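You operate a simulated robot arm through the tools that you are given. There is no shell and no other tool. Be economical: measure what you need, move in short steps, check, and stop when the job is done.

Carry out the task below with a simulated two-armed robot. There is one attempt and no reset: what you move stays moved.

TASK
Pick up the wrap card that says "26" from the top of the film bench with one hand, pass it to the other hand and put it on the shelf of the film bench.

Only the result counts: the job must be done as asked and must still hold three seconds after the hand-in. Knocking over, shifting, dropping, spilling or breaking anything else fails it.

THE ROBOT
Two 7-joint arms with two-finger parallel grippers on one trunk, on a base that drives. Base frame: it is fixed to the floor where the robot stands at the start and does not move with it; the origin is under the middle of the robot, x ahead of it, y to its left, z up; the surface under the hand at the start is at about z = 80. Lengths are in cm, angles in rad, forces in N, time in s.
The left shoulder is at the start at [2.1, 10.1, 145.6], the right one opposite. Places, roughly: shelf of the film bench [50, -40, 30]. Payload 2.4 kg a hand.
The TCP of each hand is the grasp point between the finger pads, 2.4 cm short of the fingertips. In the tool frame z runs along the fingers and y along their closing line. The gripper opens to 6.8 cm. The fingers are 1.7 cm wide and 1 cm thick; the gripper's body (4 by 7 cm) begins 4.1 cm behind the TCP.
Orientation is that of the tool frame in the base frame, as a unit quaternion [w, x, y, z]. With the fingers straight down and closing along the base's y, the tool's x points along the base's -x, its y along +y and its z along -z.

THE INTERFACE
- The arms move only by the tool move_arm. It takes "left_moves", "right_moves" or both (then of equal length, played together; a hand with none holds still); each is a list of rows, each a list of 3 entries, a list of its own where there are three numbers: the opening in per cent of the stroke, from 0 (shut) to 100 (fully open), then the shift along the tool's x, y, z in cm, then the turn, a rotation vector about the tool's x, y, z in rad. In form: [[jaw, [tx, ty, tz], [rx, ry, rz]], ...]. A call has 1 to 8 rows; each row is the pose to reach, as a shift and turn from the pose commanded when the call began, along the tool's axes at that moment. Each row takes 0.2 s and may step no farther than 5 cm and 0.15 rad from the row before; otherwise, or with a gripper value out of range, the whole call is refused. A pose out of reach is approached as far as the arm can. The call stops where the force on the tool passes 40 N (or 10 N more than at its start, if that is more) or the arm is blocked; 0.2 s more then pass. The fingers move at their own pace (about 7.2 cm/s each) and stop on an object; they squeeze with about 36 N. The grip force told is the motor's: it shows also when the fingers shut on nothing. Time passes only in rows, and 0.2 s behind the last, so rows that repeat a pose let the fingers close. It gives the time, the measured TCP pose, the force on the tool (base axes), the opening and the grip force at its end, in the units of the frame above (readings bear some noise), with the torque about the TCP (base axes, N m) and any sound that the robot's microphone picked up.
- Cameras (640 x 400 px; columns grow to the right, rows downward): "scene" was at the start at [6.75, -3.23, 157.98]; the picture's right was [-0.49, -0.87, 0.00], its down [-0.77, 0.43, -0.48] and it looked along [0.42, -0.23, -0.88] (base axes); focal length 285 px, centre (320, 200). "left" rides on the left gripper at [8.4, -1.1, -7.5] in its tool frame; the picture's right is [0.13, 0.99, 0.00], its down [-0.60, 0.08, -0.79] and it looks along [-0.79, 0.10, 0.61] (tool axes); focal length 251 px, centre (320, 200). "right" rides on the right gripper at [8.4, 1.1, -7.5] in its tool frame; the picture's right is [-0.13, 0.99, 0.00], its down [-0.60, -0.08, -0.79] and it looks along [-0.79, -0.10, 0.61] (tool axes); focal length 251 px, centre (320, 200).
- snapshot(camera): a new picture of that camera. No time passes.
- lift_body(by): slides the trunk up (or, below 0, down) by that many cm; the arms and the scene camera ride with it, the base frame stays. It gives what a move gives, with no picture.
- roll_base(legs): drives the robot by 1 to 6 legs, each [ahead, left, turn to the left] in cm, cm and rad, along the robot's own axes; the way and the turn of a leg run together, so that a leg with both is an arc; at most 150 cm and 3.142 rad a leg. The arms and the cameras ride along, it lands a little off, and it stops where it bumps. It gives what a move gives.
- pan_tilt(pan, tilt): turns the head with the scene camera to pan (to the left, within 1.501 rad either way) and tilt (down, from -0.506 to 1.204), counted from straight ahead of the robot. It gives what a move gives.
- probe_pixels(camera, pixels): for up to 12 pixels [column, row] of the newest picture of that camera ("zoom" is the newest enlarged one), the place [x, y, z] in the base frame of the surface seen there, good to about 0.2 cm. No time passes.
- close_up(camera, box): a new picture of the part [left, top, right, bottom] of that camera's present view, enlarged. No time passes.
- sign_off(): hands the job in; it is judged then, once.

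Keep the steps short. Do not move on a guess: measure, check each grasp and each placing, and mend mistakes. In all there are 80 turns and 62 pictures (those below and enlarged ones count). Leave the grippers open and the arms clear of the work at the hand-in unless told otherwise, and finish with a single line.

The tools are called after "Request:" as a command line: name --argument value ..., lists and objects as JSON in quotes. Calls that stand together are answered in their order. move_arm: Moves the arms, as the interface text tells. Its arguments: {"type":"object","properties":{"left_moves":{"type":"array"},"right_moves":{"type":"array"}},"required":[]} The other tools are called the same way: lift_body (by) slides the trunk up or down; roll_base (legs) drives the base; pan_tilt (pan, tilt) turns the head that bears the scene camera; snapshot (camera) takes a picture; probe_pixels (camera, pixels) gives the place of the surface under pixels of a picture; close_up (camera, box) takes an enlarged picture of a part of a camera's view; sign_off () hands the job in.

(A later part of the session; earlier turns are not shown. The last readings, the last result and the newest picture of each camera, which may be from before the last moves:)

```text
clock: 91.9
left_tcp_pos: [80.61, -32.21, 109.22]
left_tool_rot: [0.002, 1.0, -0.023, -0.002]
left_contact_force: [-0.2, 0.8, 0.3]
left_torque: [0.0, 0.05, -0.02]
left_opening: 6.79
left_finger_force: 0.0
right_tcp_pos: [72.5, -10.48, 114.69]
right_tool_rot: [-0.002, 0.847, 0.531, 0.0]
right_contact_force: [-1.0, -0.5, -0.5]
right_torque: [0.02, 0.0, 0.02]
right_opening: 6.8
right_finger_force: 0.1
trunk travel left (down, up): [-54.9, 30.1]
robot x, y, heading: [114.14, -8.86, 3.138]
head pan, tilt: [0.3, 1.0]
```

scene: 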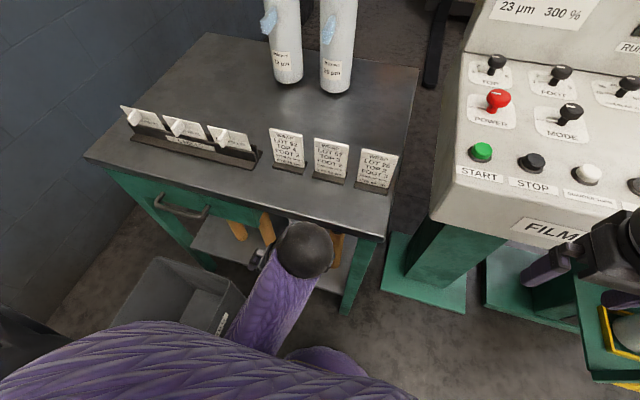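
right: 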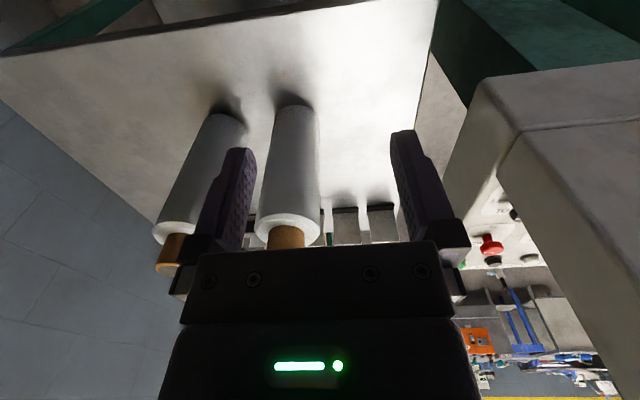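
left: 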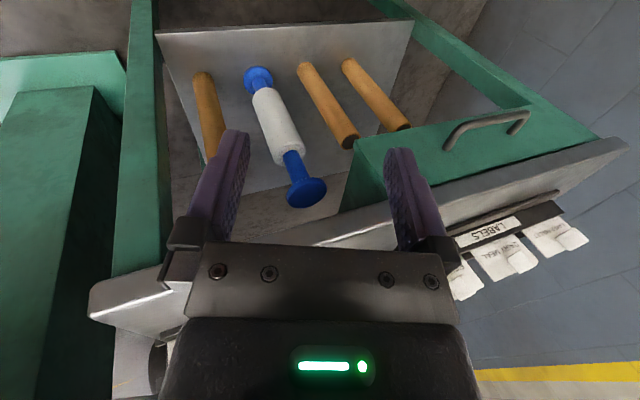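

The right hand is above the card; finish the yaw and then look.

Request:
move_arm --right_moves '[[100, [0, 0, 0], [0, 0, -0.14]], [100, [0, 0, 0], [0, 0, -0.28]], [100, [0, 0, 0], [0, 0, -0.42]], [100, [0, 0, 0], [0, 0, -0.449]]]'

Request:
snapshot --camera "scene"

Request:
snapshot --camera "right"

```text
clock: 92.9
left_tcp_pos: [80.67, -32.01, 109.22]
left_tool_rot: [0.002, 1.0, -0.023, -0.002]
left_contact_force: [-1.0, -0.5, 0.6]
left_torque: [0.0, -0.02, -0.02]
left_opening: 6.8
left_finger_force: 0.1
right_tcp_pos: [72.27, -10.17, 114.69]
right_tool_rot: [-0.001, 0.708, 0.706, 0.0]
right_contact_force: [-0.7, 0.0, 0.0]
right_torque: [0.03, 0.03, -0.01]
right_opening: 6.79
right_finger_force: 0.0
trunk travel left (down, up): [-54.9, 30.1]
robot x, y, heading: [114.06, -8.51, 3.142]
head pan, tilt: [0.3, 1.0]
```

```text
36 pictures are left
```

scene: 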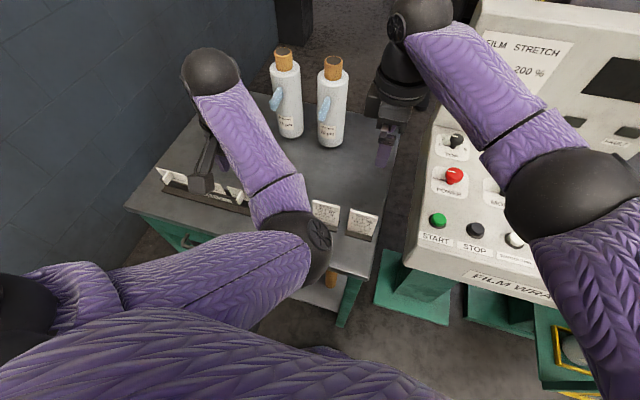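

```text
35 pictures are left
```

right: 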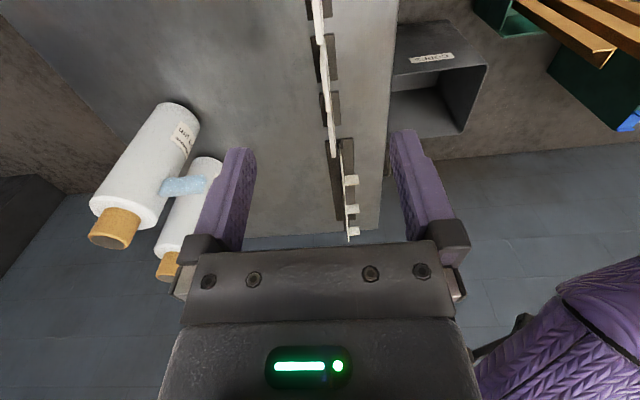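

The card lies between the finger planes. The right elbow hangs over the console, so I measure its height before lowering.

Request:
probe_pixels --camera "scene" --pixels '[[560, 190], [510, 200], [540, 110], [430, 60], [600, 330], [545, 230], [453, 176], [437, 220], [515, 240], [580, 290], [362, 215], [348, 225]]'

Request:
probe_pixels --camera "right" --pixels '[[317, 10], [320, 3], [323, 40], [330, 80], [323, 25], [337, 40], [312, 8]]'

```text
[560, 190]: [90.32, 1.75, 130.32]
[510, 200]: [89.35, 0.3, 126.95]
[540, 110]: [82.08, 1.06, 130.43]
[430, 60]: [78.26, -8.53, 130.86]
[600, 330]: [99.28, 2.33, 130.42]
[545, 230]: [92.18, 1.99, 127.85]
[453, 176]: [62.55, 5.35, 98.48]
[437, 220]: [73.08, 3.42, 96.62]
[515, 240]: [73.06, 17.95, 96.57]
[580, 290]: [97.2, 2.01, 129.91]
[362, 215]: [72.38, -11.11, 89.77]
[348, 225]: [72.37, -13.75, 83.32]
```

```text
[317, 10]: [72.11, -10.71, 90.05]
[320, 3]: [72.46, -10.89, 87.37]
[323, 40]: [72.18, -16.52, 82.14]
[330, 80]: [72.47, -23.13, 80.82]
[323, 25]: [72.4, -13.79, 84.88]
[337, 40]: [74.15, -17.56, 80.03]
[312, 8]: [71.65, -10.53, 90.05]
```

The arm lies over x > 82, clear of the console. Card top centre: (71.95, -10.6, 90.1). Lower to z 96, then check.

Request:
move_arm --right_moves '[[100, [-0.3, -0.3, 4.5], [0, 0, 0]], [100, [-0.3, -0.3, 9], [0, 0, 0]], [100, [-0.3, -0.3, 13.5], [0, 0, 0]], [100, [-0.3, -0.3, 17], [0, 0, 0]], [100, [-0.3, -0.3, 18.7], [0, 0, 0]]]'

Request:
snapshot --camera "right"

```text
clock: 94.1
left_tcp_pos: [80.61, -32.11, 109.33]
left_tool_rot: [0.001, 1.0, -0.022, -0.002]
left_contact_force: [0.5, 0.4, 0.6]
left_torque: [0.0, -0.01, -0.02]
left_opening: 6.79
left_finger_force: 0.1
right_tcp_pos: [73.71, -9.91, 97.47]
right_tool_rot: [-0.001, 0.708, 0.706, 0.001]
right_contact_force: [0.6, -0.7, 0.6]
right_torque: [0.01, 0.02, 0.0]
right_opening: 6.78
right_finger_force: 0.1
right hand out of reach, approached as far as the arm can: row 4, 5
trunk travel left (down, up): [-54.9, 30.1]
robot x, y, heading: [114.39, -8.59, 3.142]
head pan, tilt: [0.3, 1.0]
```

```text
34 pictures are left
```

right: 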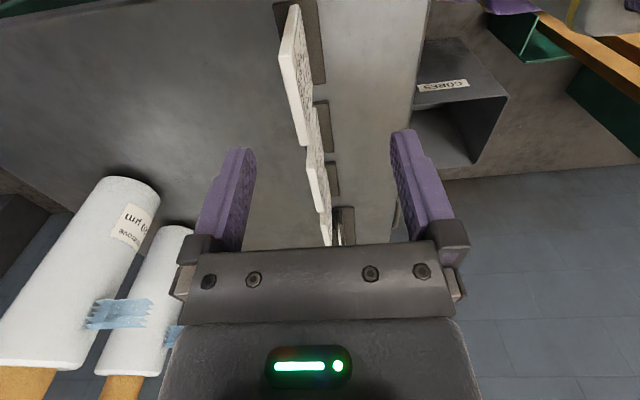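

Out of reach at this trunk height. I raise the right hand 10, lower the trunk 14, then realign.

Request:
move_arm --right_moves '[[100, [0, 0, -4], [0, 0, 0]], [100, [0, 0, -8], [0, 0, 0]], [100, [0, 0, -11], [0, 0, 0]]]'

Request:
lift_body --by -12

```text
clock: 94.9
left_tcp_pos: [80.73, -32.05, 109.24]
left_tool_rot: [0.001, 1.0, -0.023, -0.001]
left_contact_force: [-0.5, 0.9, -0.4]
left_torque: [-0.04, -0.01, 0.02]
left_opening: 6.8
left_finger_force: 0.0
right_tcp_pos: [73.64, -10.0, 108.66]
right_tool_rot: [0.0, 0.709, 0.705, 0.001]
right_contact_force: [-0.2, -0.2, 0.0]
right_torque: [0.02, 0.02, -0.02]
right_opening: 6.82
right_finger_force: 0.0
trunk travel left (down, up): [-54.9, 30.1]
robot x, y, heading: [114.52, -9.01, 3.142]
head pan, tilt: [0.3, 1.0]
```

```text
clock: 96.4
left_tcp_pos: [80.75, -32.22, 96.38]
left_tool_rot: [0.003, 1.0, -0.023, 0.01]
left_contact_force: [0.1, -1.0, 0.3]
left_torque: [0.0, 0.01, 0.03]
left_opening: 6.79
left_finger_force: 0.0
right_tcp_pos: [73.61, -10.02, 96.69]
right_tool_rot: [0.0, 0.709, 0.705, 0.0]
right_contact_force: [1.0, 0.0, -0.9]
right_torque: [0.0, 0.01, 0.02]
right_opening: 6.81
right_finger_force: 0.0
trunk travel left (down, up): [-42.9, 42.1]
robot x, y, heading: [114.18, -8.93, 3.14]
head pan, tilt: [0.3, 1.0]
```

Request:
move_arm --right_moves '[[100, [-0.5, -1.65, 0], [0, 0, 0]], [100, [-0.5, -1.65, 1], [0, 0, 0]]]'

Request:
snapshot --camera "right"

```text
clock: 97.0
left_tcp_pos: [80.71, -32.17, 96.35]
left_tool_rot: [0.002, 1.0, -0.023, 0.01]
left_contact_force: [0.3, 0.0, 1.0]
left_torque: [0.04, -0.03, -0.02]
left_opening: 6.79
left_finger_force: 0.1
right_tcp_pos: [71.99, -10.6, 95.59]
right_tool_rot: [0.0, 0.709, 0.705, 0.0]
right_contact_force: [0.4, 0.7, 0.7]
right_torque: [-0.02, 0.01, -0.03]
right_opening: 6.79
right_finger_force: 0.0
trunk travel left (down, up): [-42.9, 42.1]
robot x, y, heading: [114.36, -8.99, 3.136]
head pan, tilt: [0.3, 1.0]
```

```text
33 pictures are left
```

right: 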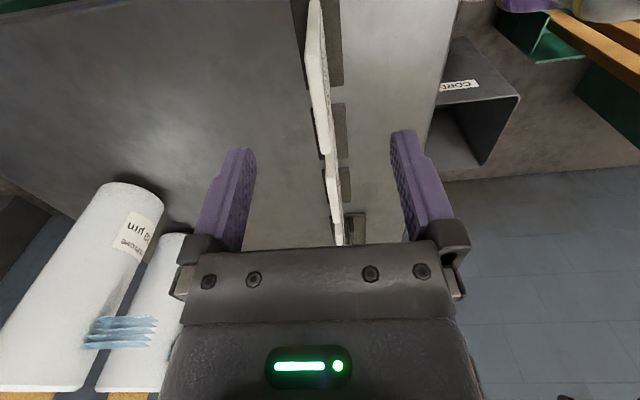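

The card's top is centred between the fingers. Descend to z about 88.7.

Request:
move_arm --right_moves '[[100, [0, 0, 3.5], [0, 0, 0]], [100, [0, 0, 6.9], [0, 0, 0]]]'

Request:
snapshot --camera "right"

```text
clock: 97.6
left_tcp_pos: [80.67, -32.15, 96.27]
left_tool_rot: [0.002, 1.0, -0.023, 0.011]
left_contact_force: [-0.9, 0.5, -0.7]
left_torque: [0.03, 0.0, -0.05]
left_opening: 6.8
left_finger_force: 0.1
right_tcp_pos: [72.05, -10.32, 88.74]
right_tool_rot: [-0.001, 0.708, 0.706, 0.0]
right_contact_force: [0.8, 0.1, -0.5]
right_torque: [0.01, 0.02, -0.02]
right_opening: 6.8
right_finger_force: 0.1
trunk travel left (down, up): [-42.9, 42.1]
robot x, y, heading: [114.16, -9.21, 3.14]
head pan, tilt: [0.3, 1.0]
```

```text
32 pictures are left
```

right: 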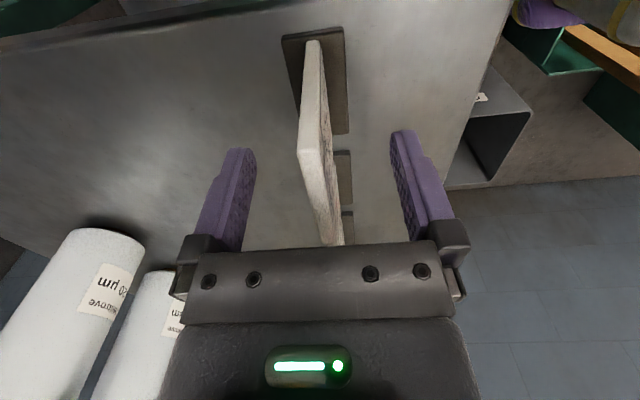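

The card stands centred between the pads. Close the fingers.

Request:
move_arm --right_moves '[[10, [0, 0, 0], [0, 0, 0]], [0, [0, 0, 0], [0, 0, 0]], [0, [0, 0, 0], [0, 0, 0]], [0, [0, 0, 0], [0, 0, 0]]]'

Request:
move_arm --right_moves '[[0, [0, 0, -1], [0, 0, 0]], [0, [0, 0, -3], [0, 0, 0]], [0, [0, 0, -6], [0, 0, 0]]]'

Request:
snapshot --camera "right"

Request:
snapshot --camera "scene"

```text
clock: 98.6
left_tcp_pos: [80.8, -32.15, 96.45]
left_tool_rot: [0.002, 1.0, -0.023, 0.009]
left_contact_force: [0.1, 0.5, 0.4]
left_torque: [0.05, 0.0, -0.01]
left_opening: 6.77
left_finger_force: 0.0
right_tcp_pos: [72.07, -10.34, 88.89]
right_tool_rot: [-0.001, 0.709, 0.705, 0.001]
right_contact_force: [0.1, -0.2, -0.6]
right_torque: [0.01, 0.01, -0.01]
right_opening: 0.74
right_finger_force: 29.2
trunk travel left (down, up): [-42.9, 42.1]
robot x, y, heading: [114.24, -8.81, 3.139]
head pan, tilt: [0.3, 1.0]
```

```text
clock: 99.4
left_tcp_pos: [80.73, -32.13, 96.3]
left_tool_rot: [0.002, 1.0, -0.023, 0.009]
left_contact_force: [0.1, 0.6, 0.4]
left_torque: [0.04, 0.0, -0.02]
left_opening: 6.82
left_finger_force: 0.1
right_tcp_pos: [71.93, -10.4, 95.0]
right_tool_rot: [-0.001, 0.709, 0.705, 0.001]
right_contact_force: [-0.2, 0.3, -1.1]
right_torque: [0.05, -0.01, 0.0]
right_opening: 0.74
right_finger_force: 29.5
trunk travel left (down, up): [-42.9, 42.1]
robot x, y, heading: [114.1, -9.07, 3.142]
head pan, tilt: [0.3, 1.0]
```

```text
31 pictures are left
```

right: 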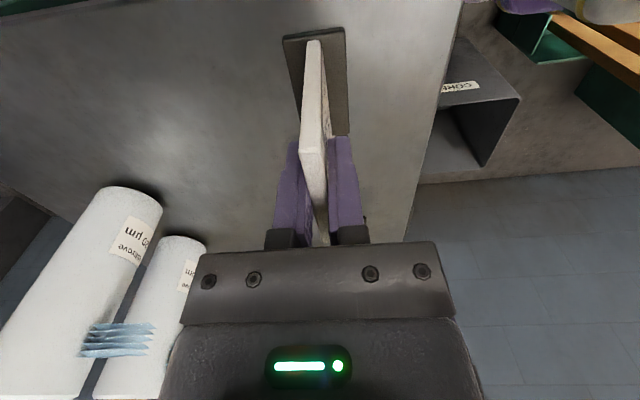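

```text
30 pictures are left
```

scene: 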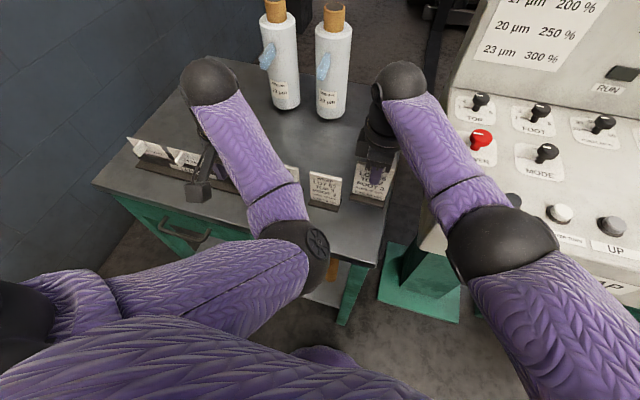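

Held: opening 0.74, foot lifted with the card. Raise further, then back the robot off a little to have free air for the handover.

Request:
move_arm --right_moves '[[0, [0, 0, -3], [0, 0, 0]], [0, [0, 1, -6], [0, 0, 0]], [0, [0, 2, -8], [0, 0, 0]]]'

Request:
roll_base --legs '[[-6, 0, 0], [-6, -8, 0]]'

Request:
move_arm --right_moves '[[0, [0, 0, 0], [0, 0, -0.12]], [0, [0, 0, 0], [0, 0, -0.24]], [0, [0, 0, 0], [0, 0, -0.36]], [0, [0, 0, 0], [0, 0, -0.48]], [0, [0, 0, 0], [0, 0, -0.6]], [0, [0, 0, 0], [0, 0, -0.72]]]'

```text
clock: 100.2
left_tcp_pos: [80.63, -32.02, 96.31]
left_tool_rot: [0.002, 1.0, -0.022, 0.009]
left_contact_force: [-0.4, -0.5, -0.1]
left_torque: [-0.01, 0.02, 0.01]
left_opening: 6.81
left_finger_force: 0.1
right_tcp_pos: [74.16, -10.41, 102.86]
right_tool_rot: [0.0, 0.708, 0.706, 0.0]
right_contact_force: [-0.3, 0.2, -0.6]
right_torque: [-0.01, -0.04, -0.03]
right_opening: 0.72
right_finger_force: 28.9
trunk travel left (down, up): [-42.9, 42.1]
robot x, y, heading: [114.13, -8.78, 3.139]
head pan, tilt: [0.3, 1.0]
```

```text
clock: 101.9
left_tcp_pos: [92.64, -24.13, 96.35]
left_tool_rot: [0.002, 1.0, -0.023, 0.009]
left_contact_force: [0.4, 0.1, -0.2]
left_torque: [-0.01, 0.01, -0.02]
left_opening: 6.79
left_finger_force: 0.1
right_tcp_pos: [86.09, -2.37, 103.01]
right_tool_rot: [0.0, 0.709, 0.705, 0.001]
right_contact_force: [0.2, 0.6, -0.3]
right_torque: [0.0, 0.01, -0.01]
right_opening: 0.71
right_finger_force: 29.4
trunk travel left (down, up): [-42.9, 42.1]
robot x, y, heading: [126.51, -0.78, 3.138]
head pan, tilt: [0.3, 1.0]
```

```text
clock: 103.3
left_tcp_pos: [92.58, -24.23, 96.37]
left_tool_rot: [0.002, 1.0, -0.023, 0.009]
left_contact_force: [0.4, 0.0, -0.6]
left_torque: [-0.01, -0.03, 0.0]
left_opening: 6.8
left_finger_force: 0.1
right_tcp_pos: [86.14, -2.45, 102.86]
right_tool_rot: [0.0, 0.414, 0.91, 0.0]
right_contact_force: [-0.4, -0.1, -0.8]
right_torque: [0.02, 0.0, -0.02]
right_opening: 0.75
right_finger_force: 29.7
trunk travel left (down, up): [-42.9, 42.1]
robot x, y, heading: [126.0, -1.08, 3.136]
head pan, tilt: [0.3, 1.0]
```

Works. Turn the remaining 0.85 so that the card's plane points forward and the right camera faces away.

Request:
move_arm --right_moves '[[0, [0, 0, 0], [0, 0, -0.12]], [0, [0, 0, 0], [0, 0, -0.24]], [0, [0, 0, 0], [0, 0, -0.36]], [0, [0, 0, 0], [0, 0, -0.48]], [0, [0, 0, 0], [0, 0, -0.6]], [0, [0, 0, 0], [0, 0, -0.72]], [0, [0, 0, 0], [0, 0, -0.84]]]'

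Request:
pan_tilt --pan 0.0 --tilt 1.0

Request:
snapshot --camera "scene"

```text
clock: 104.9
left_tcp_pos: [92.65, -24.41, 96.31]
left_tool_rot: [0.002, 1.0, -0.023, 0.01]
left_contact_force: [0.2, -0.3, -1.4]
left_torque: [0.0, 0.04, -0.01]
left_opening: 6.8
left_finger_force: 0.1
right_tcp_pos: [85.99, -2.59, 102.93]
right_tool_rot: [0.0, 0.007, 1.0, 0.0]
right_contact_force: [-0.1, -0.1, 0.0]
right_torque: [0.02, 0.01, 0.0]
right_opening: 0.71
right_finger_force: 29.0
trunk travel left (down, up): [-42.9, 42.1]
robot x, y, heading: [126.05, -0.74, 3.138]
head pan, tilt: [0.3, 1.0]
```

```text
clock: 105.7
left_tcp_pos: [92.62, -24.24, 96.35]
left_tool_rot: [0.002, 1.0, -0.023, 0.01]
left_contact_force: [-0.6, -0.3, 0.1]
left_torque: [-0.03, 0.01, -0.01]
left_opening: 6.8
left_finger_force: 0.1
right_tcp_pos: [85.96, -2.63, 102.91]
right_tool_rot: [0.0, 0.009, 1.0, 0.001]
right_contact_force: [-0.4, -0.6, -0.6]
right_torque: [0.0, 0.02, -0.04]
right_opening: 0.75
right_finger_force: 29.8
trunk travel left (down, up): [-42.9, 42.1]
robot x, y, heading: [126.46, -0.92, 3.14]
head pan, tilt: [0.0, 1.0]
```

```text
29 pictures are left
```

scene: 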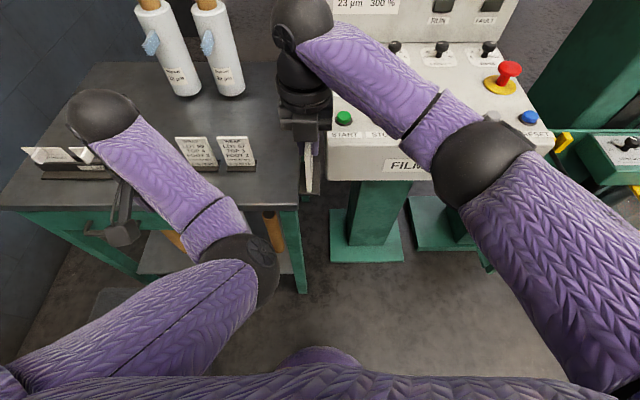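

Card is edge-on, hanging at about x 82.9-89.1, y -2.6. For a less folded left arm I raise the trunk 15 and lower the right hand relative to it (and 3.5 to the right); the left tilts 45° forward.

Request:
lift_body --by 15

Request:
move_arm --right_moves '[[0, [0, 0.6, 2.5], [0, 0, 0]], [0, [0, 1.2, 5], [0, 0, 0]], [0, [0, 1.8, 7.5], [0, 0, 0]], [0, [0, 2.4, 10], [0, 0, 0]], [0, [0, 3, 12.5], [0, 0, 0]], [0, [0, 3.5, 14], [0, 0, 0]]]' --left_moves '[[100, [0, 0, 1], [0, -0.13, 0]], [100, [0, 0, 2], [0, -0.26, 0]], [100, [0, 0, 3], [0, -0.39, 0]], [100, [0, 0, 4], [0, -0.52, 0]], [100, [0, 0, 5], [0, -0.65, 0]], [100, [0, 0, 6], [0, -0.785, 0]]]'

```text
clock: 107.4
left_tcp_pos: [92.58, -24.24, 111.23]
left_tool_rot: [0.003, 1.0, -0.023, 0.009]
left_contact_force: [0.8, 0.1, 0.1]
left_torque: [0.0, 0.0, 0.03]
left_opening: 6.79
left_finger_force: 0.0
right_tcp_pos: [85.95, -2.46, 117.84]
right_tool_rot: [0.0, 0.009, 1.0, 0.001]
right_contact_force: [0.0, -0.2, -1.0]
right_torque: [0.0, -0.01, -0.01]
right_opening: 0.74
right_finger_force: 29.3
trunk travel left (down, up): [-57.9, 27.1]
robot x, y, heading: [126.34, -0.83, 3.142]
head pan, tilt: [0.0, 1.0]
```

```text
clock: 108.6
left_tcp_pos: [87.56, -25.7, 113.87]
left_tool_rot: [0.014, 0.927, -0.02, -0.374]
left_contact_force: [0.1, -0.4, 0.0]
left_torque: [-0.02, -0.04, 0.0]
left_opening: 6.8
left_finger_force: 0.1
right_tcp_pos: [86.03, 0.28, 106.57]
right_tool_rot: [-0.001, 0.008, 1.0, 0.001]
right_contact_force: [0.3, 0.5, 0.1]
right_torque: [-0.01, 0.0, 0.01]
right_opening: 0.73
right_finger_force: 29.7
trunk travel left (down, up): [-57.9, 27.1]
robot x, y, heading: [126.28, -0.72, 3.143]
head pan, tilt: [0.0, 1.0]
stopped in row 5 (left hand): the arm was blocked; the commanded pose is now the measured one
```

Left is tilted about 45° now but was folded to its limit; the right is at z 106.6. I lower the right by 2.8 and bring the left down and back (to about (92, -26, 101)), straightening small tilt errors.

Request:
move_arm --right_moves '[[0, [0, 0.2, 0.7], [0, 0, 0]], [0, [0, 0.4, 1.4], [0, 0, 0]], [0, [0, 0.6, 2.1], [0, 0, 0]], [0, [0, 0.7, 2.8], [0, 0, 0]]]' --left_moves '[[100, [3, -0.16, 1.55], [0, 0, 0]], [100, [6, -0.32, 3.1], [0, 0, 0]], [100, [9, -0.5, 4.6], [0, 0, -0.02]], [100, [12.1, -0.65, 6.2], [0.011, 0, -0.048]]]'

```text
clock: 109.4
left_tcp_pos: [86.25, -25.56, 110.78]
left_tool_rot: [0.016, 0.896, -0.015, -0.443]
left_contact_force: [0.0, -0.7, 0.1]
left_torque: [-0.01, 0.0, 0.0]
left_opening: 6.81
left_finger_force: 0.0
right_tcp_pos: [86.07, 0.63, 104.81]
right_tool_rot: [0.0, 0.008, 1.0, 0.001]
right_contact_force: [-0.3, -0.4, 0.4]
right_torque: [0.0, -0.01, 0.03]
right_opening: 0.75
right_finger_force: 29.5
trunk travel left (down, up): [-57.9, 27.1]
robot x, y, heading: [126.44, -0.91, 3.137]
head pan, tilt: [0.0, 1.0]
stopped in row 3 (left hand): the arm was blocked; the commanded pose is now the measured one
```

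The left arm is still too folded. Raising the trunk more makes both arms hang longer: lift 14, then lower both hands.

Request:
lift_body --by 14

Request:
move_arm --right_moves '[[0, [-0.8, 0, 3.5], [0, 0, 0]], [0, [-1.6, 0, 7], [0, 0, 0]], [0, [-2.4, 0, 10.5], [0, 0, 0]], [0, [-3, 0, 14], [0, 0, 0]]]'

Request:
move_arm --left_moves '[[100, [2, 0, 2.4], [0, 0, 0]], [100, [4, 0, 4.8], [0, 0, 0]], [100, [6, 0, 7.2], [0, 0, 0]], [100, [8, 0, 9.6], [0, 0, 0]]]'

```text
clock: 111.0
left_tcp_pos: [86.27, -25.57, 124.83]
left_tool_rot: [0.015, 0.897, -0.014, -0.443]
left_contact_force: [-0.5, 0.6, 0.6]
left_torque: [0.0, 0.01, 0.01]
left_opening: 6.81
left_finger_force: 0.0
right_tcp_pos: [86.13, 0.7, 118.78]
right_tool_rot: [0.0, 0.007, 1.0, 0.0]
right_contact_force: [-0.5, 0.3, -0.5]
right_torque: [0.03, 0.0, 0.03]
right_opening: 0.73
right_finger_force: 29.4
trunk travel left (down, up): [-71.9, 13.1]
robot x, y, heading: [126.58, -0.84, 3.143]
head pan, tilt: [0.0, 1.0]
```

```text
clock: 112.0
left_tcp_pos: [86.2, -25.47, 124.83]
left_tool_rot: [0.015, 0.896, -0.014, -0.443]
left_contact_force: [-0.1, 0.4, -0.3]
left_torque: [0.01, -0.02, -0.01]
left_opening: 6.79
left_finger_force: 0.1
right_tcp_pos: [90.49, 1.3, 105.64]
right_tool_rot: [-0.001, 0.008, 1.0, 0.0]
right_contact_force: [-0.5, 1.2, -0.6]
right_torque: [-0.01, 0.0, 0.01]
right_opening: 0.68
right_finger_force: 29.7
right hand out of reach, approached as far as the arm can: row 4
trunk travel left (down, up): [-71.9, 13.1]
robot x, y, heading: [126.36, -1.13, 3.138]
head pan, tilt: [0.0, 1.0]
```

```text
clock: 113.0
left_tcp_pos: [83.72, -25.97, 112.46]
left_tool_rot: [0.015, 0.896, -0.015, -0.443]
left_contact_force: [0.6, -0.2, 0.1]
left_torque: [0.01, 0.01, -0.01]
left_opening: 6.79
left_finger_force: 0.1
right_tcp_pos: [90.44, 1.3, 105.71]
right_tool_rot: [0.0, 0.008, 1.0, 0.001]
right_contact_force: [0.1, 0.3, 0.1]
right_torque: [0.02, -0.03, 0.02]
right_opening: 0.74
right_finger_force: 29.5
trunk travel left (down, up): [-71.9, 13.1]
robot x, y, heading: [126.16, -1.11, 3.137]
head pan, tilt: [0.0, 1.0]
```

Now the left moves freely. Right TCP (90.4, 1.3, 105.7), so card near edge x 93.5, bottom z 96.8. Bring the left to x 97, z 104 at its present y, straightening it.

Request:
move_arm --left_moves '[[100, [3.7, -0.13, -1.4], [0, 0, -0.01]], [100, [7.45, -0.26, -2.8], [0, 0, -0.02]], [100, [11.2, -0.4, -4.2], [0, 0, -0.03]], [100, [14.9, -0.52, -5.57], [0.013, 0, -0.04]]]'

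```text
clock: 114.0
left_tcp_pos: [96.93, -26.18, 104.17]
left_tool_rot: [0.0, 0.897, 0.0, -0.442]
left_contact_force: [-0.7, -0.5, -0.2]
left_torque: [0.03, 0.01, 0.02]
left_opening: 6.79
left_finger_force: 0.1
right_tcp_pos: [90.5, 1.3, 105.8]
right_tool_rot: [0.0, 0.008, 1.0, 0.001]
right_contact_force: [-0.7, 0.1, -0.7]
right_torque: [-0.02, 0.05, -0.02]
right_opening: 0.73
right_finger_force: 29.2
trunk travel left (down, up): [-71.9, 13.1]
robot x, y, heading: [125.84, -0.77, 3.143]
head pan, tilt: [0.0, 1.0]
```

Straight now. Move it sideways 18 toward the card, then look.

Request:
move_arm --left_moves '[[100, [1, -4.6, 0.5], [0, 0, 0]], [100, [2, -9.2, 1], [0, 0, 0]], [100, [2.7, -13.8, 1.4], [0, 0, 0]], [100, [2.7, -18, 1.4], [0, 0, 0]]]'

Request:
snapshot --camera "scene"

Request:
snapshot --camera "left"

```text
clock: 115.1
left_tcp_pos: [97.87, -16.53, 99.8]
left_tool_rot: [0.076, 0.894, -0.055, -0.437]
left_contact_force: [-0.4, 0.1, -0.3]
left_torque: [-0.03, 0.0, 0.03]
left_opening: 6.81
left_finger_force: 0.1
right_tcp_pos: [90.41, 1.35, 105.79]
right_tool_rot: [0.0, 0.009, 1.0, 0.0]
right_contact_force: [-0.4, 0.5, -1.0]
right_torque: [-0.01, -0.02, 0.02]
right_opening: 0.75
right_finger_force: 30.1
trunk travel left (down, up): [-71.9, 13.1]
robot x, y, heading: [125.74, -1.03, 3.139]
head pan, tilt: [0.0, 1.0]
stopped in row 4 (left hand): the arm was blocked; the commanded pose is now the measured one
```

```text
28 pictures are left
```

scene: 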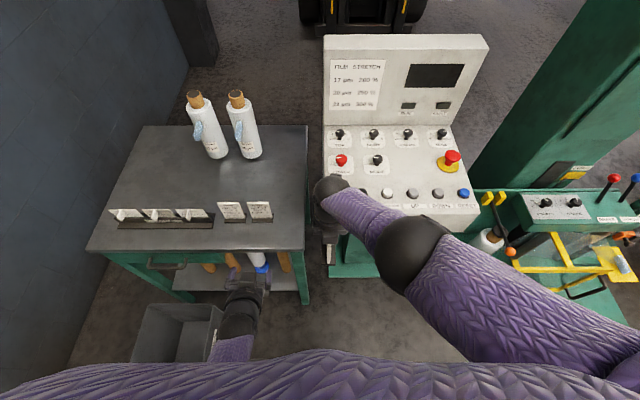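

```text
27 pictures are left
```

left: 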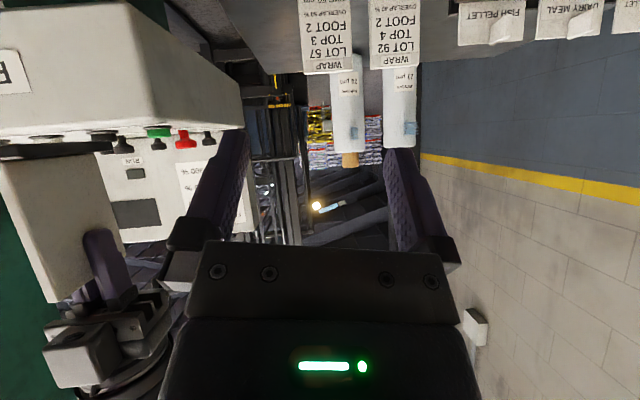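

The left arm hits its limit reaching inward near the body. Instead I'll let it approach diagonally (yawed 45° inward), and yaw the card accordingly. First yaw the left in place, and the right card by +0.785.

Request:
move_arm --left_moves '[[100, [0, 0, 0], [0.118, -0.012, 0.052]], [100, [0, 0, 0], [0.237, -0.024, 0.104]], [100, [0, 0, 0], [0.355, -0.036, 0.156]], [100, [0, 0, 0], [0.474, -0.048, 0.208]], [100, [0, 0, 0], [0.592, -0.06, 0.26]], [100, [0, 0, 0], [0.711, -0.072, 0.312]]]' --right_moves '[[0, [0, 0, 0], [0, 0, 0.13]], [0, [0, 0, 0], [0, 0, 0.26]], [0, [0, 0, 0], [0, 0, 0.39]], [0, [0, 0, 0], [0, 0, 0.52]], [0, [0, 0, 0], [0, 0, 0.65]], [0, [0, 0, 0], [0, 0, 0.785]]]'

```text
clock: 116.5
left_tcp_pos: [97.8, -16.49, 99.71]
left_tool_rot: [-0.176, 0.831, -0.34, -0.405]
left_contact_force: [-1.0, 0.4, -0.6]
left_torque: [0.05, 0.03, 0.01]
left_opening: 6.8
left_finger_force: 0.1
right_tcp_pos: [90.39, 1.07, 105.68]
right_tool_rot: [-0.001, 0.39, 0.921, 0.001]
right_contact_force: [0.4, -0.2, -0.7]
right_torque: [0.01, -0.04, -0.01]
right_opening: 0.73
right_finger_force: 29.3
trunk travel left (down, up): [-71.9, 13.1]
robot x, y, heading: [126.5, -0.92, 3.137]
head pan, tilt: [0.0, 1.0]
```

Both yaws are right: left closing axis matches the card's normal. Now bring the left to a pre-grasp point 5 cm before its grasp: (95.4, -4.1, 101.2).

Request:
move_arm --left_moves '[[100, [-2.5, -2.37, 2.48], [0, 0, 0]], [100, [-5, -4.75, 4.97], [0, 0, 0]], [100, [-7.49, -7.12, 7.45], [0, 0, 0]]]'

Request:
close_up --camera "scene" --box '[200, 140, 440, 340]'

Request:
snapshot --camera "left"

```text
clock: 117.3
left_tcp_pos: [95.19, -3.85, 101.47]
left_tool_rot: [-0.176, 0.83, -0.339, -0.405]
left_contact_force: [0.6, 0.5, 0.5]
left_torque: [0.0, 0.04, 0.0]
left_opening: 6.79
left_finger_force: 0.1
right_tcp_pos: [90.38, 1.21, 105.59]
right_tool_rot: [0.0, 0.39, 0.921, 0.0]
right_contact_force: [-0.3, 0.4, -0.2]
right_torque: [0.0, 0.02, -0.04]
right_opening: 0.74
right_finger_force: 29.6
trunk travel left (down, up): [-71.9, 13.1]
robot x, y, heading: [126.24, -1.26, 3.137]
head pan, tilt: [0.0, 1.0]
```

```text
2.00 times, centred on (320, 240) of scene
```

zoom: 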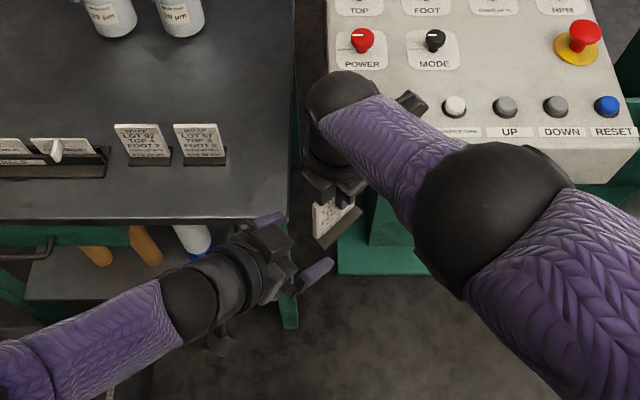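

```text
25 pictures are left
```

left: 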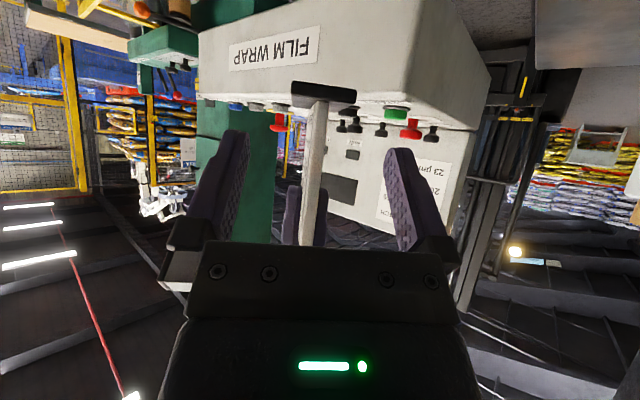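

Card is edge-on, centred between the left fingers (column 313). I probe the card edge and foot.

Request:
probe_pixels --camera "left" --pixels '[[313, 130], [311, 170], [307, 220], [300, 92], [350, 98], [325, 92], [304, 240]]'

```text
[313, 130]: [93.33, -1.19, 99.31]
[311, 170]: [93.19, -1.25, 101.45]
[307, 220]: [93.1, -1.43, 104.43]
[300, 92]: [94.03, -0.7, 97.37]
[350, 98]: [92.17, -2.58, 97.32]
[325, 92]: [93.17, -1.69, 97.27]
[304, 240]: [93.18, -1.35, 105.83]
```

Advance 4.4 cm along the approach with a 0.3 cm sideways correction, fingers still open.

Request:
move_arm --left_moves '[[100, [-0.9, -0.3, 1.18], [0, 0, 0]], [100, [-1.8, -0.37, 2.35], [0, 0, 0]], [100, [-2.71, -0.37, 3.53], [0, 0, 0]]]'

Request:
snapshot --camera "left"

Request:
close_up --camera "scene" --box '[240, 170, 400, 300]'

```text
clock: 118.1
left_tcp_pos: [92.48, -0.54, 101.5]
left_tool_rot: [-0.176, 0.83, -0.34, -0.406]
left_contact_force: [0.6, -0.3, -0.2]
left_torque: [-0.02, -0.04, 0.0]
left_opening: 6.81
left_finger_force: 0.2
right_tcp_pos: [90.34, 1.26, 105.76]
right_tool_rot: [0.0, 0.389, 0.921, 0.0]
right_contact_force: [0.3, -0.3, -1.3]
right_torque: [-0.01, 0.04, -0.01]
right_opening: 0.74
right_finger_force: 29.6
trunk travel left (down, up): [-71.9, 13.1]
robot x, y, heading: [126.18, -1.06, 3.14]
head pan, tilt: [0.0, 1.0]
```

```text
24 pictures are left
```

left: 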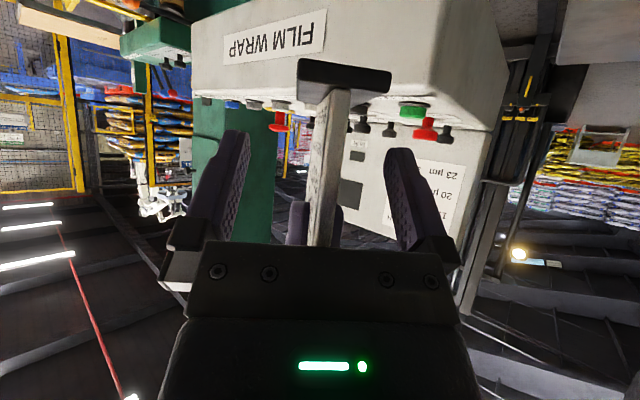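

```text
3.08 times, centred on (320, 235) of scene
```

zoom: 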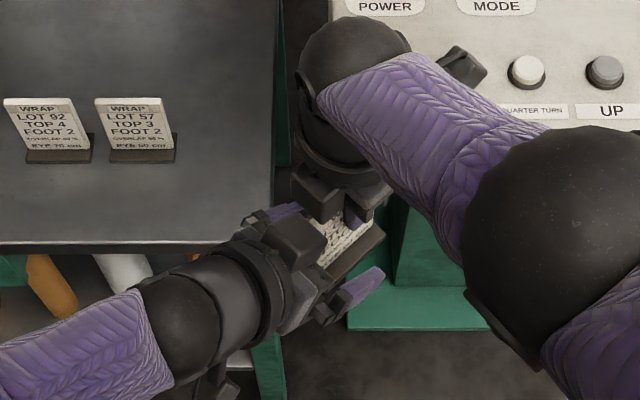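

Good; 0.6 cm deeper for a surer hold, then close the left fingers.

Request:
move_arm --left_moves '[[100, [-0.37, 0, 0.48], [0, 0, 0]], [40, [-0.37, 0, 0.48], [0, 0, 0]], [0, [-0.37, 0, 0.48], [0, 0, 0]], [0, [-0.37, 0, 0.48], [0, 0, 0]], [0, [-0.37, 0, 0.48], [0, 0, 0]]]'

Request:
snapshot --camera "left"

```text
clock: 119.3
left_tcp_pos: [92.21, -0.37, 101.42]
left_tool_rot: [-0.175, 0.831, -0.34, -0.405]
left_contact_force: [5.1, -23.8, 0.2]
left_torque: [0.31, 0.23, 0.05]
left_opening: 0.75
left_finger_force: 29.9
right_tcp_pos: [90.42, 1.34, 105.58]
right_tool_rot: [0.0, 0.39, 0.921, 0.002]
right_contact_force: [-5.5, 24.6, -0.7]
right_torque: [0.71, -0.07, 0.37]
right_opening: 0.73
right_finger_force: 29.6
trunk travel left (down, up): [-71.9, 13.1]
robot x, y, heading: [126.0, -0.86, 3.14]
head pan, tilt: [0.0, 1.0]
```

```text
22 pictures are left
```

left: 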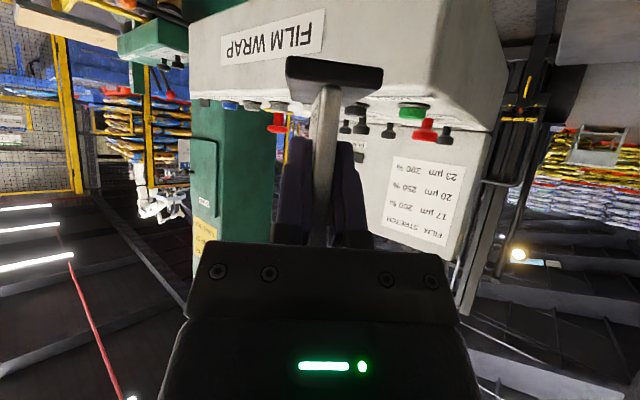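

The left holds the card (opening 0.75). Open the right, then withdraw it straight up.

Request:
move_arm --right_moves '[[40, [0, 0, 0], [0, 0, 0]], [60, [0, 0, 0], [0, 0, 0]], [60, [0, 0, 0], [0, 0, 0]]]'

Request:
move_arm --right_moves '[[60, [0, 0, -3], [0, 0, 0]], [60, [0, 0, -7], [0, 0, 0]], [60, [0, 0, -11], [0, 0, 0]], [60, [0, 3, -14], [0, 0, 0]]]'

Request:
snapshot --camera "left"

```text
clock: 120.1
left_tcp_pos: [92.08, -0.19, 101.5]
left_tool_rot: [-0.177, 0.83, -0.34, -0.406]
left_contact_force: [0.0, -0.4, -0.7]
left_torque: [0.01, -0.01, 0.01]
left_opening: 0.74
left_finger_force: 29.5
right_tcp_pos: [90.39, 1.15, 105.66]
right_tool_rot: [0.0, 0.39, 0.921, 0.0]
right_contact_force: [0.0, -0.1, -0.1]
right_torque: [-0.03, -0.01, 0.01]
right_opening: 4.09
right_finger_force: 0.1
trunk travel left (down, up): [-71.9, 13.1]
robot x, y, heading: [125.87, -0.91, 3.139]
head pan, tilt: [0.0, 1.0]
```

```text
clock: 121.1
left_tcp_pos: [92.23, -0.01, 101.5]
left_tool_rot: [-0.176, 0.83, -0.34, -0.406]
left_contact_force: [-0.1, 0.1, -0.7]
left_torque: [-0.03, 0.0, 0.01]
left_opening: 0.73
left_finger_force: 29.9
right_tcp_pos: [92.53, 2.96, 120.0]
right_tool_rot: [0.0, 0.391, 0.921, 0.001]
right_contact_force: [-0.3, 0.3, -0.4]
right_torque: [-0.02, 0.0, -0.01]
right_opening: 4.1
right_finger_force: 0.1
trunk travel left (down, up): [-71.9, 13.1]
robot x, y, heading: [126.06, -0.68, 3.136]
head pan, tilt: [0.0, 1.0]
```

```text
21 pictures are left
```

left: 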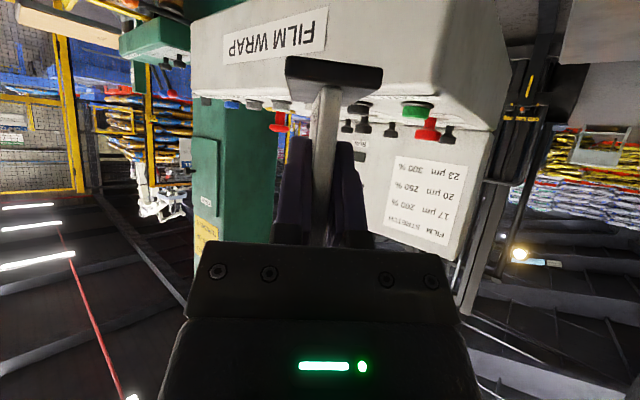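

The handover is done: the right is clear and the left carries the card. Now move the left out to its side, then yaw it back to point straight forward.

Request:
move_arm --left_moves '[[0, [2.1, 2.18, -2.79], [0, 0, 0]], [0, [4.2, 4.35, -5.58], [0, 0, 0]], [0, [6.3, 6.53, -8.37], [0, 0, 0]]]'

Request:
move_arm --left_moves '[[0, [0.92, 1.3, -1.23], [-0.104, -0.002, -0.08]], [0, [1.84, 2.6, -2.46], [-0.2075, -0.004, -0.16]], [0, [2.75, 3.9, -3.69], [-0.311, -0.006, -0.24]], [0, [3.67, 5.2, -4.91], [-0.415, -0.009, -0.32]], [0, [4.6, 6.5, -6.14], [-0.519, -0.011, -0.4]], [0, [5.51, 7.8, -7.37], [-0.6225, -0.013, -0.48]]]'

```text
clock: 121.9
left_tcp_pos: [94.69, -12.35, 101.24]
left_tool_rot: [-0.177, 0.83, -0.34, -0.406]
left_contact_force: [-0.4, 0.2, 0.3]
left_torque: [-0.02, 0.03, 0.01]
left_opening: 0.72
left_finger_force: 29.7
right_tcp_pos: [92.48, 2.72, 120.0]
right_tool_rot: [0.0, 0.389, 0.921, 0.001]
right_contact_force: [0.3, -0.4, 0.3]
right_torque: [0.03, 0.02, -0.01]
right_opening: 4.07
right_finger_force: 0.0
trunk travel left (down, up): [-71.9, 13.1]
robot x, y, heading: [126.4, -1.06, 3.137]
head pan, tilt: [0.0, 1.0]
```

```text
clock: 123.3
left_tcp_pos: [95.91, -24.16, 101.21]
left_tool_rot: [-0.006, 0.897, 0.006, -0.441]
left_contact_force: [0.5, -0.3, -0.7]
left_torque: [0.02, -0.01, -0.02]
left_opening: 0.71
left_finger_force: 29.4
right_tcp_pos: [92.37, 2.82, 119.86]
right_tool_rot: [-0.001, 0.39, 0.921, 0.0]
right_contact_force: [-0.1, 0.1, 0.0]
right_torque: [0.04, -0.04, -0.03]
right_opening: 4.09
right_finger_force: 0.1
trunk travel left (down, up): [-71.9, 13.1]
robot x, y, heading: [126.15, -0.95, 3.14]
head pan, tilt: [0.0, 1.0]
```

Left points straight forward again with the card at (96, -24, 101). Next pull the right hand back to my right side, away from console and bench.

Request:
move_arm --right_moves '[[60, [1.3, 4.4, 0], [0, 0, 0]], [60, [2.6, 8.8, 0], [0, 0, 0]], [60, [3.9, 13.2, 0], [0, 0, 0]], [60, [5.2, 17.6, 0], [0, 0, 0]]]'

Request:
lift_body --by -40

Request:
pan_tilt --pan 0.5 --tilt 0.8

Request:
snapshot --camera "scene"

```text
clock: 124.3
left_tcp_pos: [95.96, -23.97, 101.15]
left_tool_rot: [-0.008, 0.897, 0.004, -0.442]
left_contact_force: [-0.3, 0.2, -0.8]
left_torque: [-0.01, 0.0, 0.0]
left_opening: 0.76
left_finger_force: 29.5
right_tcp_pos: [101.86, 19.11, 119.54]
right_tool_rot: [-0.001, 0.389, 0.921, -0.001]
right_contact_force: [0.4, -0.2, 0.3]
right_torque: [0.01, 0.03, 0.01]
right_opening: 4.07
right_finger_force: 0.0
trunk travel left (down, up): [-71.9, 13.1]
robot x, y, heading: [126.04, -0.85, 3.138]
head pan, tilt: [0.0, 1.0]
```

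```text
clock: 128.2
left_tcp_pos: [95.87, -24.17, 61.26]
left_tool_rot: [-0.008, 0.897, 0.004, -0.441]
left_contact_force: [-0.3, -0.9, -0.1]
left_torque: [0.03, -0.02, 0.03]
left_opening: 0.72
left_finger_force: 29.9
right_tcp_pos: [101.59, 19.29, 79.68]
right_tool_rot: [-0.001, 0.39, 0.921, 0.0]
right_contact_force: [-0.5, 0.3, 0.6]
right_torque: [0.01, -0.02, -0.02]
right_opening: 4.08
right_finger_force: 0.0
trunk travel left (down, up): [-31.9, 53.1]
robot x, y, heading: [126.49, -1.14, 3.14]
head pan, tilt: [0.0, 1.0]
```

```text
clock: 129.1
left_tcp_pos: [95.94, -24.17, 61.2]
left_tool_rot: [-0.008, 0.897, 0.004, -0.442]
left_contact_force: [-0.6, 0.1, -0.3]
left_torque: [-0.03, -0.01, -0.02]
left_opening: 0.73
left_finger_force: 29.3
right_tcp_pos: [101.65, 19.42, 79.7]
right_tool_rot: [0.0, 0.39, 0.921, 0.0]
right_contact_force: [0.1, -0.8, -0.2]
right_torque: [0.02, -0.01, -0.02]
right_opening: 4.1
right_finger_force: 0.0
trunk travel left (down, up): [-31.9, 53.1]
robot x, y, heading: [126.24, -0.98, 3.144]
head pan, tilt: [0.499, 0.799]
```

```text
20 pictures are left
```

scene: 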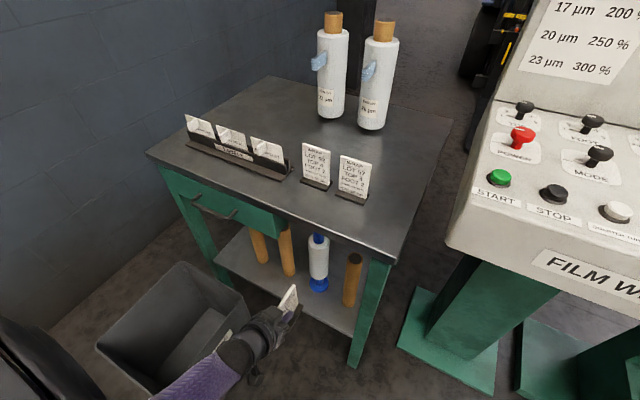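

I check the forearm against the bin rim before lowering more.

Request:
probe_pixels --camera "scene" --pixels '[[210, 380], [170, 392], [235, 360], [248, 318], [150, 390], [290, 295], [296, 288], [270, 380], [352, 300], [318, 288], [320, 260], [288, 270]]'

Request:
close_up --camera "scene" --box '[200, 220, 400, 345]'

```text
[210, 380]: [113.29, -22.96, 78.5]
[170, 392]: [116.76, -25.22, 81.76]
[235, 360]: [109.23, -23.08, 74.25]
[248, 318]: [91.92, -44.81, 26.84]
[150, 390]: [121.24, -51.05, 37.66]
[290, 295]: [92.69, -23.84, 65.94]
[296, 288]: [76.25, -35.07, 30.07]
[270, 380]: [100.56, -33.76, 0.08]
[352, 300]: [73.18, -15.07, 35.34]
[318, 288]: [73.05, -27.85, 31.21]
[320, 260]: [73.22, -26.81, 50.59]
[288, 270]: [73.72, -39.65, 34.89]
```

```text
3.20 times, centred on (300, 282) of scene
```

zoom: 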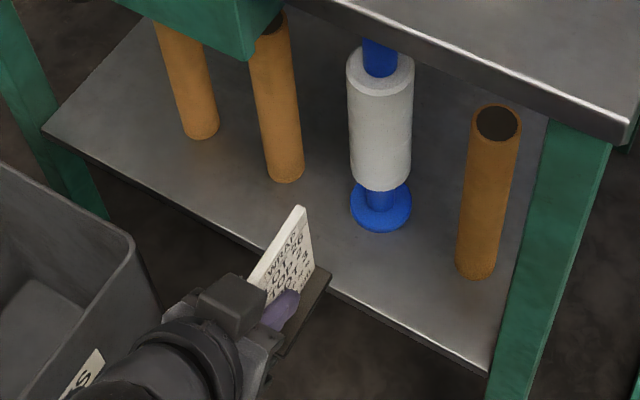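

The forearm is clear of the bin. Lower 20 more, then drive ahead 9 and right 2.4.

Request:
lift_body --by -20

Request:
roll_base --legs '[[9, -2.4, 0]]'

Request:
close_up --camera "scene" --box '[200, 200, 440, 350]'

```text
clock: 131.3
left_tcp_pos: [95.89, -24.16, 41.32]
left_tool_rot: [-0.008, 0.897, 0.005, -0.442]
left_contact_force: [0.1, -0.2, -0.8]
left_torque: [0.02, -0.02, 0.03]
left_opening: 0.73
left_finger_force: 29.8
right_tcp_pos: [101.62, 19.37, 59.73]
right_tool_rot: [0.0, 0.39, 0.921, 0.0]
right_contact_force: [-0.6, 0.0, -0.1]
right_torque: [-0.01, -0.03, 0.0]
right_opening: 4.1
right_finger_force: 0.2
trunk travel left (down, up): [-11.9, 73.1]
robot x, y, heading: [126.33, -1.4, 3.137]
head pan, tilt: [0.499, 0.799]
```

```text
clock: 132.4
left_tcp_pos: [87.16, -21.64, 41.22]
left_tool_rot: [-0.009, 0.897, 0.003, -0.442]
left_contact_force: [0.9, -0.1, -0.8]
left_torque: [0.03, -0.06, 0.03]
left_opening: 0.75
left_finger_force: 29.2
right_tcp_pos: [92.8, 21.8, 59.61]
right_tool_rot: [0.0, 0.391, 0.92, 0.001]
right_contact_force: [1.0, 0.0, -0.3]
right_torque: [-0.02, -0.02, -0.02]
right_opening: 4.06
right_finger_force: 0.1
trunk travel left (down, up): [-11.9, 73.1]
robot x, y, heading: [117.26, 1.81, 3.139]
head pan, tilt: [0.499, 0.799]
```

```text
2.67 times, centred on (320, 275) of scene
```

zoom: 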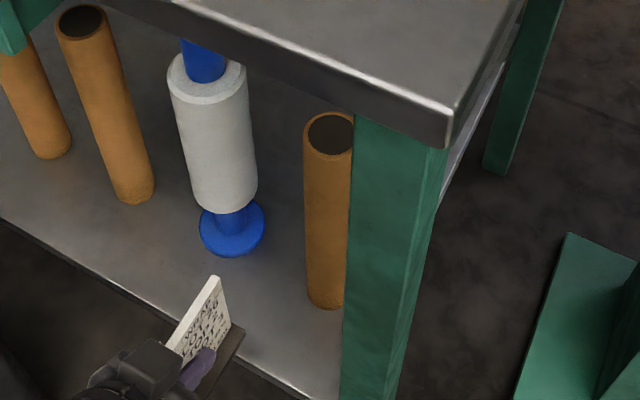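

I verify lateral clearances: card corner, dispenser foot edge, core edge.

Request:
probe_pixels --camera "zoom" --pixels '[[215, 281], [225, 310], [240, 330], [263, 230], [203, 230], [233, 250], [309, 290], [325, 305], [345, 280], [250, 190], [300, 350]]'

```text
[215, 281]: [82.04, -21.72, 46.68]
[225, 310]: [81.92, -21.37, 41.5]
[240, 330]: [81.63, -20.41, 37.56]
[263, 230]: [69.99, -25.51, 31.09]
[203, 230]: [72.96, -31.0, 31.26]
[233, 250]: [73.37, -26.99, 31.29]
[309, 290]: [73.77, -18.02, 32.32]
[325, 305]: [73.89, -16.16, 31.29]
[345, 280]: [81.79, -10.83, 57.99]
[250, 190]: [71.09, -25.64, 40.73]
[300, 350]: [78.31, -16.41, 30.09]
```

Gap free between y -18.0 and -25.5; the card's foot spans about -19.4 to -23.8. Advance 8.2 forward at this height.

Request:
move_arm --left_moves '[[0, [-1.25, 0, 1.63], [0, 0, 0]], [0, [-2.5, 0, 3.25], [0, 0, 0]], [0, [-3.75, 0.01, 4.88], [0, 0, 0]], [0, [-4.99, 0.02, 6.5], [0, 0, 0]]]'

Request:
close_up --camera "scene" --box '[200, 200, 440, 350]'

Request:
snapshot --camera "left"

```text
clock: 133.4
left_tcp_pos: [78.83, -21.64, 41.32]
left_tool_rot: [-0.009, 0.897, 0.004, -0.441]
left_contact_force: [-0.5, 0.2, -0.4]
left_torque: [0.0, -0.01, 0.03]
left_opening: 0.78
left_finger_force: 29.3
right_tcp_pos: [92.77, 21.82, 59.74]
right_tool_rot: [0.0, 0.391, 0.92, 0.0]
right_contact_force: [-0.1, 0.8, -0.6]
right_torque: [0.01, 0.03, 0.0]
right_opening: 4.09
right_finger_force: 0.0
trunk travel left (down, up): [-11.9, 73.1]
robot x, y, heading: [116.9, 1.6, 3.132]
head pan, tilt: [0.499, 0.799]
```

```text
2.67 times, centred on (320, 275) of scene
```

zoom: 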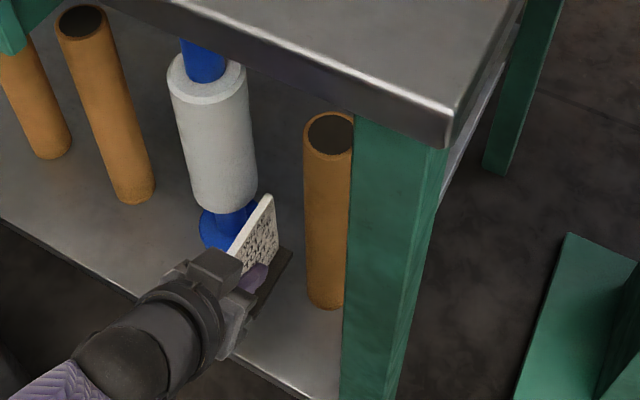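

```text
16 pictures are left
```

left: 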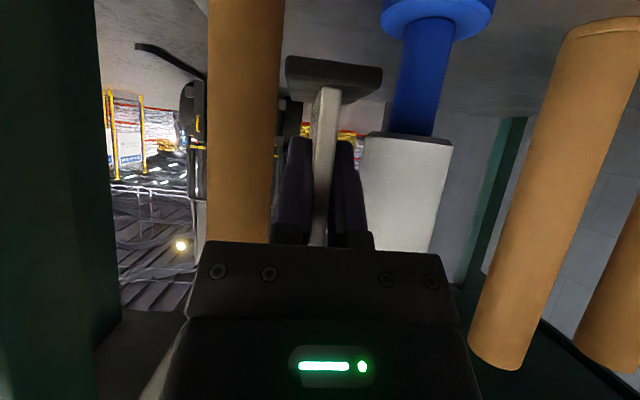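

Clear on both sides. Lower the trunk 5.8 (foot then about 0.7 above the shelf).

Request:
lift_body --by -5.8

Request:
close_up --camera "scene" --box '[240, 210, 370, 320]'

```text
clock: 134.4
left_tcp_pos: [78.92, -21.74, 35.47]
left_tool_rot: [-0.008, 0.897, 0.004, -0.442]
left_contact_force: [0.1, -0.4, -0.4]
left_torque: [0.0, -0.01, 0.04]
left_opening: 0.74
left_finger_force: 29.9
right_tcp_pos: [92.78, 21.78, 53.92]
right_tool_rot: [-0.002, 0.39, 0.921, 0.0]
right_contact_force: [0.2, 0.8, 0.6]
right_torque: [0.01, 0.01, -0.01]
right_opening: 4.05
right_finger_force: 0.2
trunk travel left (down, up): [-6.1, 78.9]
robot x, y, heading: [117.21, 1.92, 3.142]
head pan, tilt: [0.499, 0.799]
```

```text
3.64 times, centred on (305, 265) of scene
```

zoom: 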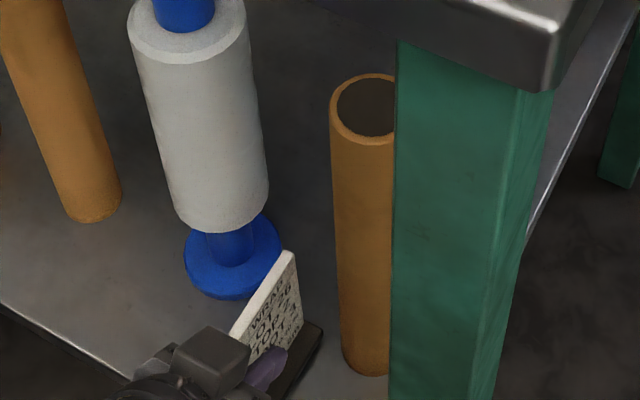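

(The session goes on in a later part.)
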